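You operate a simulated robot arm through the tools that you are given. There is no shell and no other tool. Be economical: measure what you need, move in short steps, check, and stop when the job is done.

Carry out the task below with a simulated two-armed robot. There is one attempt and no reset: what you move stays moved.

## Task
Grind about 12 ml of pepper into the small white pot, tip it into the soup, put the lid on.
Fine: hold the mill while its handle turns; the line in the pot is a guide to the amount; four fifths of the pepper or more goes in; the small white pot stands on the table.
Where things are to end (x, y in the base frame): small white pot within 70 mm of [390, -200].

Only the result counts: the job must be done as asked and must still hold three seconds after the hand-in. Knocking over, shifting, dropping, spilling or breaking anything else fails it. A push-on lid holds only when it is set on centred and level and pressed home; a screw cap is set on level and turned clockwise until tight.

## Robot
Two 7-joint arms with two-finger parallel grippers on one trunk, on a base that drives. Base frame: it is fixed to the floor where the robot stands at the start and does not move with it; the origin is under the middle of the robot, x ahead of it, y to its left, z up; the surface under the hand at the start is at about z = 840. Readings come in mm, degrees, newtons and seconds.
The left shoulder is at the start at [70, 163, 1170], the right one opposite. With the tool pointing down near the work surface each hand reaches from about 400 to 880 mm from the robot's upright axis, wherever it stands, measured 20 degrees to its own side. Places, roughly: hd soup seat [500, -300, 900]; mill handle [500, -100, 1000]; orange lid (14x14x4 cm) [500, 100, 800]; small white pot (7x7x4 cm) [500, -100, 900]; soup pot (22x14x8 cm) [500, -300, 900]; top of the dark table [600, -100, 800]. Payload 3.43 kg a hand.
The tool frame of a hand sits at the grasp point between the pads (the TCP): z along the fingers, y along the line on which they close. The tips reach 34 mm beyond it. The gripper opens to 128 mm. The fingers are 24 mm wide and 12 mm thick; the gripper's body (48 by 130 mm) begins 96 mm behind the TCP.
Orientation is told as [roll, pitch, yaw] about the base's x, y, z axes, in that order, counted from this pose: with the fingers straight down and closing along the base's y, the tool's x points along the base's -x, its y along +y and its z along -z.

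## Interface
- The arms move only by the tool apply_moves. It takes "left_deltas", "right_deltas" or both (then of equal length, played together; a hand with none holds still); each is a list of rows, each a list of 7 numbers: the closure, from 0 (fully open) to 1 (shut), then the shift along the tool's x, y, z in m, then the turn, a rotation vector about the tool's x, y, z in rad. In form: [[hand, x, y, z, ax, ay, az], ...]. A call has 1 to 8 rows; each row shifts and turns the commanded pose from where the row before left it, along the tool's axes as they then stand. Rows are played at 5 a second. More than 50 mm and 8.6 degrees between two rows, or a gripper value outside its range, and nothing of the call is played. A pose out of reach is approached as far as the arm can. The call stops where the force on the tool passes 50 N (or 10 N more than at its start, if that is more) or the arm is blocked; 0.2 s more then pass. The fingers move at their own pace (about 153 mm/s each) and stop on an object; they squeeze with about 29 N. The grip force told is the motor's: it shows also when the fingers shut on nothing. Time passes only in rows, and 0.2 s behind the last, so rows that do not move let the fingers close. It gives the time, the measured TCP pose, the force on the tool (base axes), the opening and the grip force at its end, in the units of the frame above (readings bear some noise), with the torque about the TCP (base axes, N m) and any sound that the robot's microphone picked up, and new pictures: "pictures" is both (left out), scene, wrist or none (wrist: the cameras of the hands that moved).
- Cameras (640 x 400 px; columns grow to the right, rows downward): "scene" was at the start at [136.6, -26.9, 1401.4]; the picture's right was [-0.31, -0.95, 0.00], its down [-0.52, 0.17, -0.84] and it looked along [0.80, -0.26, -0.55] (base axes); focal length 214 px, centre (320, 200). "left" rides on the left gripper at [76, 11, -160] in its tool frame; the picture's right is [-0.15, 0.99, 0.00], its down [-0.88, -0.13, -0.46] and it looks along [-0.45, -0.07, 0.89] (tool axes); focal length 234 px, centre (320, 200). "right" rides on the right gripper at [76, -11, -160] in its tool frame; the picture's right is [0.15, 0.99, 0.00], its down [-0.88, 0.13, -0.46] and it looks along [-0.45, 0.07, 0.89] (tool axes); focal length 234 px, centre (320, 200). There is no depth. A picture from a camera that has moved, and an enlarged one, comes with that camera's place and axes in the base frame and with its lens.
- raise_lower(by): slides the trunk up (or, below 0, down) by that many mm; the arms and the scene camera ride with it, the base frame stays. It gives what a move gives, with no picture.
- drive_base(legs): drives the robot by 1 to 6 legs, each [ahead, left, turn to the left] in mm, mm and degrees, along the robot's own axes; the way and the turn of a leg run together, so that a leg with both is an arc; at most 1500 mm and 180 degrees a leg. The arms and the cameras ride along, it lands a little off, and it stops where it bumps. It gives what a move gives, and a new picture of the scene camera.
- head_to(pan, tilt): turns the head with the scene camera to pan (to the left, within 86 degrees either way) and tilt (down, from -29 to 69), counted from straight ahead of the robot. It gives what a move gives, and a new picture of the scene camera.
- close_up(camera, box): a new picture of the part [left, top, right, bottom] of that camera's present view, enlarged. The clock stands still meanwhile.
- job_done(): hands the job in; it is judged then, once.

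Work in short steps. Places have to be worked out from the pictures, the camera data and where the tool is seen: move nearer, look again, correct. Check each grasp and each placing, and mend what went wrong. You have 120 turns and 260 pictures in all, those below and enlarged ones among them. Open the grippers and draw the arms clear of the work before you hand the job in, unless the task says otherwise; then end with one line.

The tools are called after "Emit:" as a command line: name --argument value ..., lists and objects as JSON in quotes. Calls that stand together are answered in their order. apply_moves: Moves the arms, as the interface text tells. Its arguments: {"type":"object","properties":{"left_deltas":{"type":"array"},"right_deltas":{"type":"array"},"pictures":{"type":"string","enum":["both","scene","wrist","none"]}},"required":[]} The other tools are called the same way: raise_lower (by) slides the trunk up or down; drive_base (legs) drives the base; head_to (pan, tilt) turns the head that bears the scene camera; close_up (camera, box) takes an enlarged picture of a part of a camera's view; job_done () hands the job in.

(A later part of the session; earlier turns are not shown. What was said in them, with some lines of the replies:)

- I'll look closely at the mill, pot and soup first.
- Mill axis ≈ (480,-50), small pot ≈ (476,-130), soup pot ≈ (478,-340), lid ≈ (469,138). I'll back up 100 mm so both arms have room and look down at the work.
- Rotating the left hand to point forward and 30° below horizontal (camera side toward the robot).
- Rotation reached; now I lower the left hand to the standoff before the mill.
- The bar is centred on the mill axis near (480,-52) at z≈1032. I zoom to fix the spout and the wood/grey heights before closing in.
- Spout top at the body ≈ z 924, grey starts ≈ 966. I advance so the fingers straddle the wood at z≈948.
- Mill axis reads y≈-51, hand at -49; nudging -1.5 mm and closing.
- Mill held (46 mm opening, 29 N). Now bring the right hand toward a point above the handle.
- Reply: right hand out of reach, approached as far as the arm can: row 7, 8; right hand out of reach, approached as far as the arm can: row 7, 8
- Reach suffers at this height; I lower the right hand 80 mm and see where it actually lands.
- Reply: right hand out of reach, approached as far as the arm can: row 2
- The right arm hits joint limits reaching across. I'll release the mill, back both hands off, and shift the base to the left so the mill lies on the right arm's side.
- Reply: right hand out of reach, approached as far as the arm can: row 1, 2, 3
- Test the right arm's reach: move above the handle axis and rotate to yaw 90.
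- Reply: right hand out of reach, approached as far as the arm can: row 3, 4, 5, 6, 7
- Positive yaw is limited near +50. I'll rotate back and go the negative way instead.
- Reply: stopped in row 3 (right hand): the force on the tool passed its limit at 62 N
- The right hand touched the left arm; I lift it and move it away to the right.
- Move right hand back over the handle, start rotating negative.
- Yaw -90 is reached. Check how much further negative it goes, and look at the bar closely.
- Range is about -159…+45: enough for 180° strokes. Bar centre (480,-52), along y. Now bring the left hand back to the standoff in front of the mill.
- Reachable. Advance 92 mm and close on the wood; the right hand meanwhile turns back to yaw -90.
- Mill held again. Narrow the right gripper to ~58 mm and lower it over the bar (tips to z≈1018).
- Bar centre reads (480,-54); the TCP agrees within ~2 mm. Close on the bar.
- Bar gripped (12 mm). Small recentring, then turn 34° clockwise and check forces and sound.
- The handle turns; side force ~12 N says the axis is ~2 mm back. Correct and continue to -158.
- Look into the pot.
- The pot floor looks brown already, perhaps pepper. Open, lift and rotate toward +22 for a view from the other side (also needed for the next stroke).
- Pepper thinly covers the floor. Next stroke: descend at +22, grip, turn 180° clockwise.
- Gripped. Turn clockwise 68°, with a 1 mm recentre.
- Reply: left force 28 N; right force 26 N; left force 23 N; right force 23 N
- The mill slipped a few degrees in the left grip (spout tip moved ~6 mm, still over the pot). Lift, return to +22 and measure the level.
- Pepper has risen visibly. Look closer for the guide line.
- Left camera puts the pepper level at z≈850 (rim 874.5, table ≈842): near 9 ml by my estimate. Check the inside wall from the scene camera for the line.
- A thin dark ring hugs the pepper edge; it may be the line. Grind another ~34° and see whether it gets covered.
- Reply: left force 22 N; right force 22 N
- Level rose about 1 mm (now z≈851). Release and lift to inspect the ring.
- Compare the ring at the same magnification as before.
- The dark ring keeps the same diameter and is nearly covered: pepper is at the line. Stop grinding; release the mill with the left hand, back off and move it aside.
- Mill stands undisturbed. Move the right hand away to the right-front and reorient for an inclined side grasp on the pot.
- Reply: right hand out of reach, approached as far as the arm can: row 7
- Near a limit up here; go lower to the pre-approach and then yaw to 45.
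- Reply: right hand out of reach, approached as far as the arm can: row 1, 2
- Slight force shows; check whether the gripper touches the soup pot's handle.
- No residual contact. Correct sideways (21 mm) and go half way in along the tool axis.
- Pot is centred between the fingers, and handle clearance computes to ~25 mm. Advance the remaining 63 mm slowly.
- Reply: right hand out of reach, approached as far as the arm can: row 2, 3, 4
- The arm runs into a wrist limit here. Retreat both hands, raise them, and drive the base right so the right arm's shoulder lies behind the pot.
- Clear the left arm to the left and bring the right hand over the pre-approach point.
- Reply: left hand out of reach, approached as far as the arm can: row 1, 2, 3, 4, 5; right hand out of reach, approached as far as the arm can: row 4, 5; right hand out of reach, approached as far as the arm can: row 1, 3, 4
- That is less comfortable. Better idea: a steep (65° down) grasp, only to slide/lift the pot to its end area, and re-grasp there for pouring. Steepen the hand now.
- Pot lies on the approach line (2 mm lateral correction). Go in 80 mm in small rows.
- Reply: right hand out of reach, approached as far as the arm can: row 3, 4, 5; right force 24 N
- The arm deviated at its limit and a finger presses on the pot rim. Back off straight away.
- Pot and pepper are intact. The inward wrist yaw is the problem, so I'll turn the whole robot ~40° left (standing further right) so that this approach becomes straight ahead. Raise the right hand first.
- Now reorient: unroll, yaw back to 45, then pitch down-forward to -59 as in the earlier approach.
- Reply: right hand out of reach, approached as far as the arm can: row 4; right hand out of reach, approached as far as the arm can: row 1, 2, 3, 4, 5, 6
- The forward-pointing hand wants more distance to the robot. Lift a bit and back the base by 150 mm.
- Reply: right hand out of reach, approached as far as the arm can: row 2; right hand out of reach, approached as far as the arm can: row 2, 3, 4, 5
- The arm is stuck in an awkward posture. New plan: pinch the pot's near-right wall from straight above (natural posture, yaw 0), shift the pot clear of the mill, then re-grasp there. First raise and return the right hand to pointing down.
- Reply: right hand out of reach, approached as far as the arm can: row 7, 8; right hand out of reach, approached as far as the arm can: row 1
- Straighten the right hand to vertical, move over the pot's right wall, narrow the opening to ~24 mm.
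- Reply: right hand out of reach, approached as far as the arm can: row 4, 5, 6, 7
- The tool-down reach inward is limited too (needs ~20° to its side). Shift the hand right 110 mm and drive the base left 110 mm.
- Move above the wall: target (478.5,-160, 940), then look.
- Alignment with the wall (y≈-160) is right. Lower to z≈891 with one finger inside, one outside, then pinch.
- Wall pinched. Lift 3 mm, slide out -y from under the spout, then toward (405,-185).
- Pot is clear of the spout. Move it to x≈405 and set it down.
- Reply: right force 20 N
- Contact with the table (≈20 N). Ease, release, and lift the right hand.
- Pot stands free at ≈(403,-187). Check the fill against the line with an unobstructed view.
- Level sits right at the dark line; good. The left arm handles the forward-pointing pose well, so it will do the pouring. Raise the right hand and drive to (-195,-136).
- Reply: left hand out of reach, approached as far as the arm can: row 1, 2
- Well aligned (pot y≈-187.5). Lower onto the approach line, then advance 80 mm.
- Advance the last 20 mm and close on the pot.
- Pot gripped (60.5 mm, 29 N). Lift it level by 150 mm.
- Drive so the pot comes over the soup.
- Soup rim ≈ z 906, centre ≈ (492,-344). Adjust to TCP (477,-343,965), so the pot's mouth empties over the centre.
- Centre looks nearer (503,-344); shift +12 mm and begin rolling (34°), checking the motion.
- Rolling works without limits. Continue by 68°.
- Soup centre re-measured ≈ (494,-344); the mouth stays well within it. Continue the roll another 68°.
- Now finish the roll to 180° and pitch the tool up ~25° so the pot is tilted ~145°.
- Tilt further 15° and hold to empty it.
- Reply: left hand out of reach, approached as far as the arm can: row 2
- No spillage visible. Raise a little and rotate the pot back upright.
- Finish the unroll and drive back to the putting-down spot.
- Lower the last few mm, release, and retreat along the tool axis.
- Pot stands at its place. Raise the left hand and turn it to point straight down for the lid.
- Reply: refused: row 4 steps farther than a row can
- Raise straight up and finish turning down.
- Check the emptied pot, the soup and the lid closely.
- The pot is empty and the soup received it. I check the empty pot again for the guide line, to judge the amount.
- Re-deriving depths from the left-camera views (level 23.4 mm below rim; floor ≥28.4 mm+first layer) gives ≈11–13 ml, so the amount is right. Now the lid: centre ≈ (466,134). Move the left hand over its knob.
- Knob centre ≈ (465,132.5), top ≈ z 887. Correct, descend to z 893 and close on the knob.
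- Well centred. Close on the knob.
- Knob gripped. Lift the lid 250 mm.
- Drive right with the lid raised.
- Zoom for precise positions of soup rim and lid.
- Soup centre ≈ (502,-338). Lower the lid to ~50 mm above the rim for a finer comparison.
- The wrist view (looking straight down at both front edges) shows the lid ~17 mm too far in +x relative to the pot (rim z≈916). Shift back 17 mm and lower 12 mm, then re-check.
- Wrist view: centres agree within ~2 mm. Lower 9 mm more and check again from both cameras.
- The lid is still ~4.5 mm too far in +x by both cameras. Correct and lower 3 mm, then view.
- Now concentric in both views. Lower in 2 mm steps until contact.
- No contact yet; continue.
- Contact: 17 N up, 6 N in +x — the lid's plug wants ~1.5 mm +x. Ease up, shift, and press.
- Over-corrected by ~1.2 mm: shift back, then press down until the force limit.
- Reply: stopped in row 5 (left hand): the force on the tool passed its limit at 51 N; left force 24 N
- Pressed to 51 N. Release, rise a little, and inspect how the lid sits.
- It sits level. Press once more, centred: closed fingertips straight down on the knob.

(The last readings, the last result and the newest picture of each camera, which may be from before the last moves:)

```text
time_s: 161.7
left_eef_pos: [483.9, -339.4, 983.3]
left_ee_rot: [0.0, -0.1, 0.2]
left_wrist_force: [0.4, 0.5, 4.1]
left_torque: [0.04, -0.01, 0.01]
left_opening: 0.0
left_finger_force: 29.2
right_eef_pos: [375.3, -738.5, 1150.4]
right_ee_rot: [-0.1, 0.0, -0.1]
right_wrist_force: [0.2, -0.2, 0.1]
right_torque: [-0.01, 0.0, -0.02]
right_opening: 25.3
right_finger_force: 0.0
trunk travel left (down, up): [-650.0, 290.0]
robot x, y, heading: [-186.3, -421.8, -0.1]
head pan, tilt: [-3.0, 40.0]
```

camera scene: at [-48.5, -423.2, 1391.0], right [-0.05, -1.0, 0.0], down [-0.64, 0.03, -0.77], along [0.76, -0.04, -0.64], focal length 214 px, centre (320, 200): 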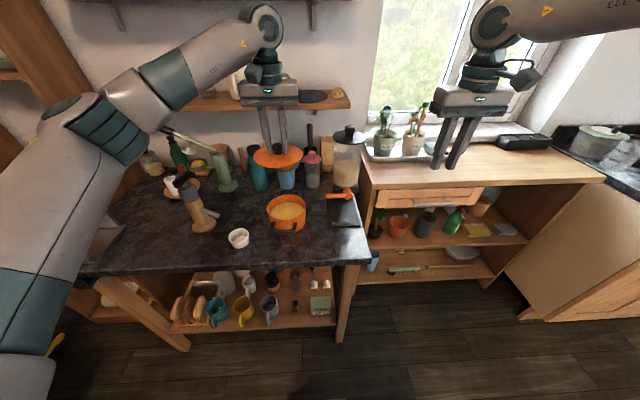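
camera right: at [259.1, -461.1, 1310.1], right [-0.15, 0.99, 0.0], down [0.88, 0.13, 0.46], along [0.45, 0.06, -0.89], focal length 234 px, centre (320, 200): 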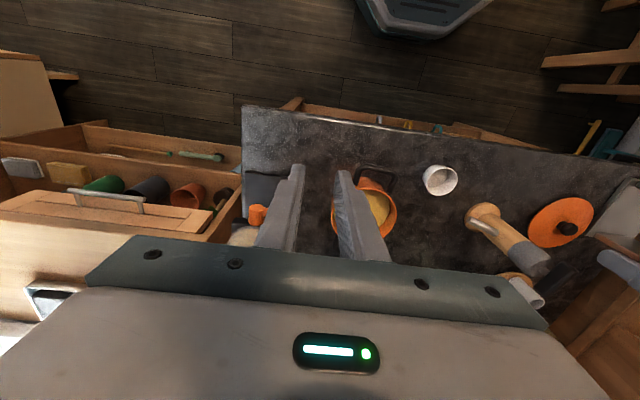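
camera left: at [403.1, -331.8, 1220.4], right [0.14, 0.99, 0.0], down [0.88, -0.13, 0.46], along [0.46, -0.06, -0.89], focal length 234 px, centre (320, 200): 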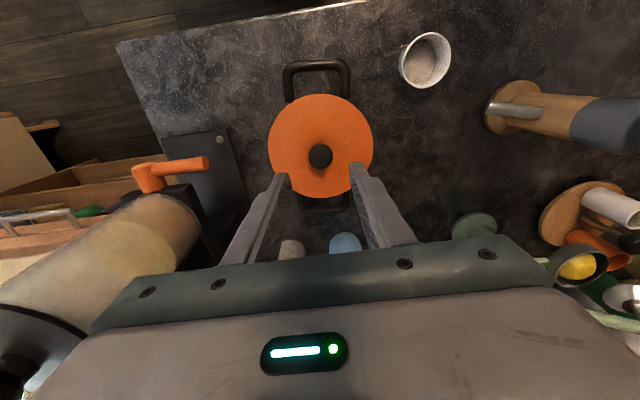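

Touching (4 N). Push on.

Emit:
apply_moves --left_deltas '[[1, 0, 0, 0.003, 0, 0, 0], [1, 0, 0, 0.003, 0, 0, 0], [1, 0, 0, 0.003, 0, 0, 0], [1, 0, 0, 0.003, 0, 0, 0], [1, 0, 0, 0.003, 0, 0, 0]]' --pictures "none"

```text
time_s: 162.5
left_eef_pos: [484.2, -340.2, 981.5]
left_ee_rot: [-0.2, -0.8, 0.3]
left_wrist_force: [-8.6, 0.9, 19.8]
left_torque: [0.03, 0.53, -0.02]
left_opening: 0.0
left_finger_force: 29.3
right_eef_pos: [373.2, -737.5, 1151.3]
right_ee_rot: [-0.2, 0.0, 0.0]
right_wrist_force: [0.1, 0.1, 0.4]
right_torque: [-0.01, 0.01, 0.0]
right_opening: 25.5
right_finger_force: 0.0
trunk travel left (down, up): [-650.0, 290.0]
robot x, y, heading: [-183.9, -418.9, -0.1]
head pan, tilt: [-3.0, 40.0]
stopped in row 3 (left hand): the force on the tool passed its limit at 53 N (the readings are from after the stop); the commanded pose is now the measured one
```

Stiff at 53 N with hardly any travel. Verify the seating from the side: lift, back off, and tilt the hand so its camera looks horizontally.

Emit:
apply_moves --left_deltas '[[1, 0, 0, -0.04, 0, 0, 0], [1, 0, 0, -0.03, 0, 0.012, 0], [0.7, 0.04, 0, 0, 0, 0, 0], [0.7, 0.04, 0, 0, 0, 0, 0], [0.7, 0, 0, 0, 0, -0.149, 0], [0.7, 0, 0, 0, 0, -0.149, 0], [0.7, 0, 0, 0, 0, -0.149, 0], [0.7, 0, 0, 0, 0, -0.149, 0]]' --pictures "none"

Emit:
apply_moves --left_deltas '[[0.7, 0, 0, 0, 0, -0.149, 0], [0.7, 0, 0, 0, 0, -0.149, 0], [0.7, 0, 0, 0, 0, -0.149, 0], [0.7, 0.04, 0, 0, 0, 0, 0], [0.7, 0.04, 0, 0, 0, 0, 0], [0.7, 0.01, 0, 0, 0, 0, 0]]' --pictures "wrist"

```text
time_s: 164.3
left_eef_pos: [406.1, -338.7, 1047.9]
left_ee_rot: [-0.3, -34.2, 0.5]
left_wrist_force: [0.1, 0.6, -0.1]
left_torque: [0.02, 0.01, 0.0]
left_opening: 38.0
left_finger_force: 0.1
right_eef_pos: [375.5, -737.6, 1150.1]
right_ee_rot: [-0.2, 0.1, -0.1]
right_wrist_force: [-0.2, 0.2, 0.2]
right_torque: [0.03, 0.03, -0.02]
right_opening: 25.8
right_finger_force: 0.0
trunk travel left (down, up): [-650.0, 290.0]
robot x, y, heading: [-185.5, -420.5, 0.0]
head pan, tilt: [-3.0, 40.0]
```

```text
time_s: 165.7
left_eef_pos: [360.6, -341.3, 970.5]
left_ee_rot: [-0.4, -59.7, 0.6]
left_wrist_force: [-0.2, -0.4, 0.1]
left_torque: [-0.01, -0.01, -0.02]
left_opening: 38.2
left_finger_force: 0.0
right_eef_pos: [375.0, -738.4, 1150.5]
right_ee_rot: [-0.1, -0.1, -0.1]
right_wrist_force: [0.6, 0.0, 0.3]
right_torque: [0.01, -0.04, 0.02]
right_opening: 25.5
right_finger_force: 0.1
trunk travel left (down, up): [-650.0, 290.0]
robot x, y, heading: [-185.9, -418.2, -0.3]
head pan, tilt: [-3.0, 40.0]
camera left: at [184.4, -330.9, 985.9], right [0.07, 0.99, 0.12], down [0.05, -0.13, 0.99], along [1.0, -0.06, -0.06], focal length 234 px, centre (320, 200)
```

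left: 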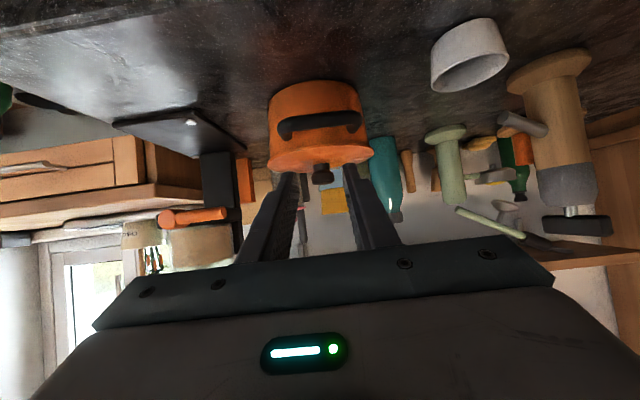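

Emit:
close_up --camera "left" --box '[255, 70, 385, 190]'

Emit:
close_up --camera "left" --box '[262, 135, 320, 175]'

Emit:
close_up --camera "left" --box '[325, 130, 383, 170]'

```text
3.33 times, centred on (320, 130) of left
camera zoom: at [184.4, -330.9, 985.9], right [0.07, 0.99, 0.12], down [0.05, -0.13, 0.99], along [1.0, -0.06, -0.06], focal length 781 px, centre (320, 433)
```

zoom: 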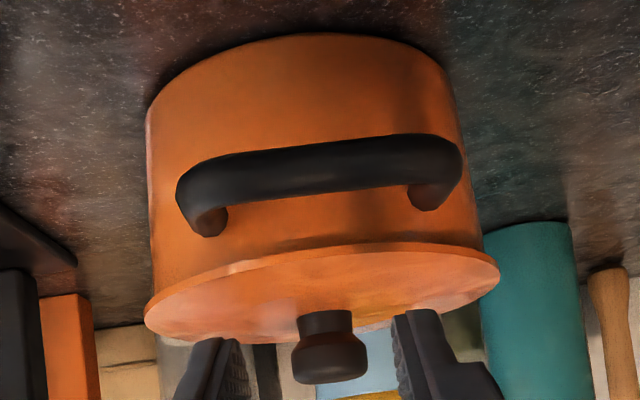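

```text
10.00 times, centred on (291, 155) of left
camera zoom: at [184.4, -330.9, 985.9], right [0.07, 0.99, 0.12], down [0.05, -0.13, 0.99], along [1.0, -0.06, -0.06], focal length 2342 px, centre (610, 650)
```

zoom: 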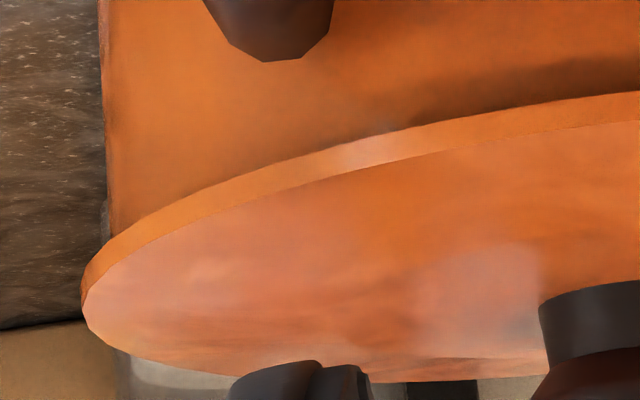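

```text
10.00 times, centred on (354, 150) of left
camera zoom: at [184.4, -330.9, 985.9], right [0.07, 0.99, 0.12], down [0.05, -0.13, 0.99], along [1.0, -0.06, -0.06], focal length 2342 px, centre (-20, 700)
```

zoom: 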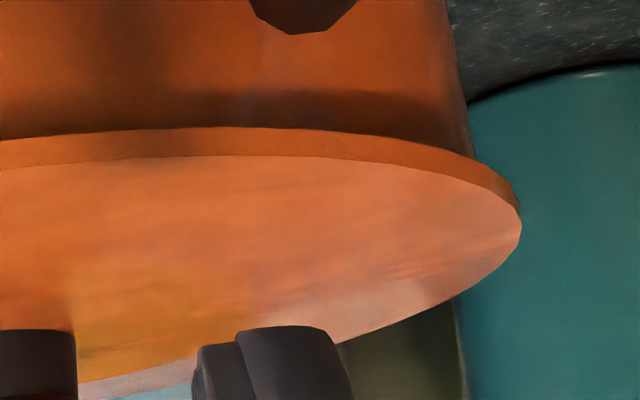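

The lid plate meets the pot wall all round with no gap, level and centred within ~1–2 mm. Open both grippers, withdraw the left arm up and back, and take a final look.

Emit:
apply_moves --left_deltas '[[0.3, 0, 0, -0.03, 0, 0, 0], [0, -0.02, 0, -0.035, 0, 0, 0], [0, -0.035, 0, -0.02, 0, 0, 0], [0, -0.035, 0, -0.02, 0, 0, 0], [0, -0.02, 0.04, 0, 0, 0, 0], [0, 0, 0.045, 0, 0, 0, 0], [0, 0, 0.045, 0, 0, 0, 0], [0, 0, 0.045, 0, 0, 0, 0]]' --right_deltas '[[0, 0, 0, 0, 0, 0, 0], [0, 0, 0, 0, 0, 0, 0], [0, 0, 0, 0, 0, 0, 0], [0, 0, 0, 0, 0, 0, 0], [0, 0, 0, 0, 0, 0, 0], [0, 0, 0, 0, 0, 0, 0], [0, 0, 0, 0, 0, 0, 0], [0, 0, 0, 0, 0, 0, 0]]' --pictures "scene"

Emit:
close_up --camera "scene" --box '[160, 140, 360, 270]'

```text
time_s: 167.5
left_eef_pos: [391.2, -193.7, 1123.7]
left_ee_rot: [-0.7, -59.5, 0.8]
left_wrist_force: [-1.3, -0.4, 0.0]
left_torque: [0.0, 0.02, -0.03]
left_opening: 128.0
left_finger_force: 0.2
left hand out of reach, approached as far as the arm can: row 1, 2, 5, 6, 7, 8
right_eef_pos: [373.9, -735.6, 1151.3]
right_ee_rot: [-0.2, -0.1, -0.2]
right_wrist_force: [0.1, 0.4, -0.4]
right_torque: [-0.04, -0.04, 0.0]
right_opening: 127.9
right_finger_force: 0.2
trunk travel left (down, up): [-650.0, 290.0]
robot x, y, heading: [-185.7, -420.5, 0.0]
head pan, tilt: [-3.0, 40.0]
camera scene: at [-49.7, -421.5, 1391.2], right [-0.05, -1.0, 0.0], down [-0.64, 0.03, -0.77], along [0.77, -0.04, -0.64], focal length 214 px, centre (320, 200)
```

scene: 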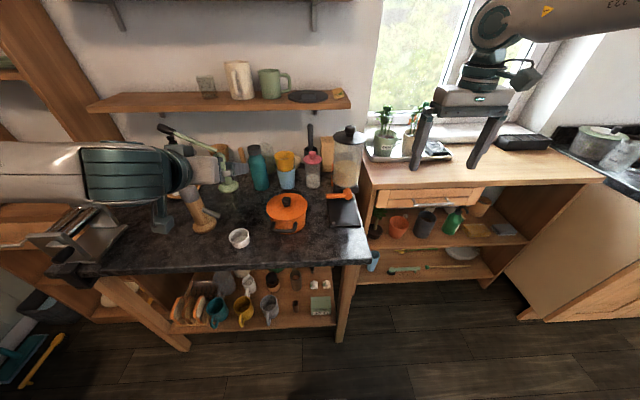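

```text
3.08 times, centred on (260, 205) of scene
camera zoom: at [-49.7, -421.5, 1391.2], right [-0.05, -1.0, 0.0], down [-0.64, 0.03, -0.77], along [0.77, -0.04, -0.64], focal length 660 px, centre (505, 185)
```

zoom: 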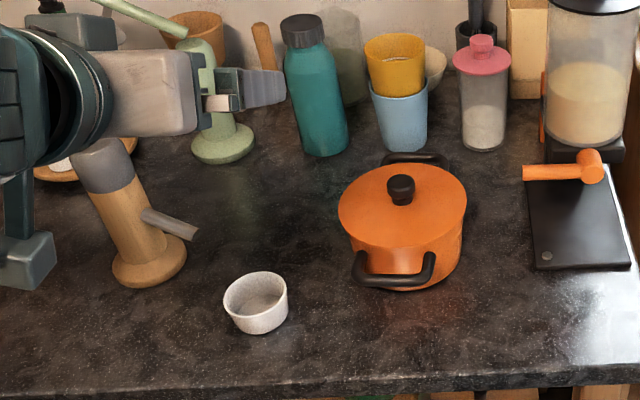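

Everything stands as wanted: lid on, pot empty at ≈(403,-192), mill upright. Back the robot off a little, then hand in.

Emit:
drive_base --legs '[[-150, 0, 0]]'

```text
time_s: 168.9
left_eef_pos: [243.8, -195.8, 1122.4]
left_ee_rot: [-0.4, -59.6, 0.8]
left_wrist_force: [-0.6, 0.6, 0.5]
left_torque: [-0.01, 0.0, 0.01]
left_opening: 128.0
left_finger_force: 0.0
right_eef_pos: [229.3, -737.4, 1150.2]
right_ee_rot: [-0.2, 0.0, 0.0]
right_wrist_force: [-0.5, -0.2, -0.5]
right_torque: [0.0, 0.03, -0.04]
right_opening: 128.0
right_finger_force: 0.1
trunk travel left (down, up): [-650.0, 290.0]
robot x, y, heading: [-332.6, -423.4, 0.0]
head pan, tilt: [-3.0, 40.0]
camera scene: at [-194.8, -424.4, 1390.8], right [-0.05, -1.0, 0.0], down [-0.64, 0.03, -0.77], along [0.76, -0.04, -0.64], focal length 214 px, centre (320, 200)
```

scene: 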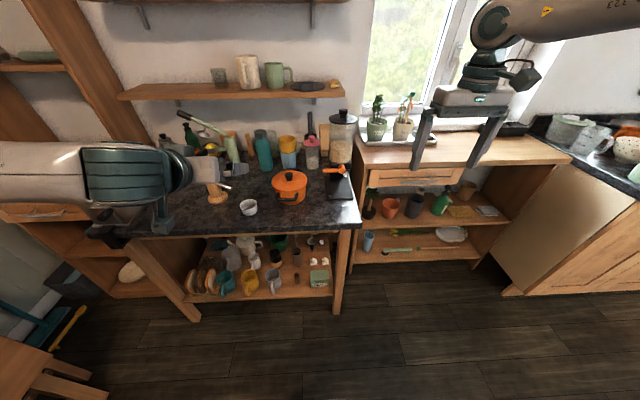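

Arms are clear and all is at rest; handing in.

Emit:
job_done

```text
The job is handed in.
```

I ground the pepper, tipped all of it into the soup and pressed the lid on. I'm not certain it came to 12 ml: I couldn't make out a guide line in the empty pot, so my figure of about 11–13 ml comes from the pepper depth in the camera views. The small white pot stands empty on the table at about (403, -192), within 70 mm of its target. The mill turned a few degrees in the grip while grinding, but it still stands upright.
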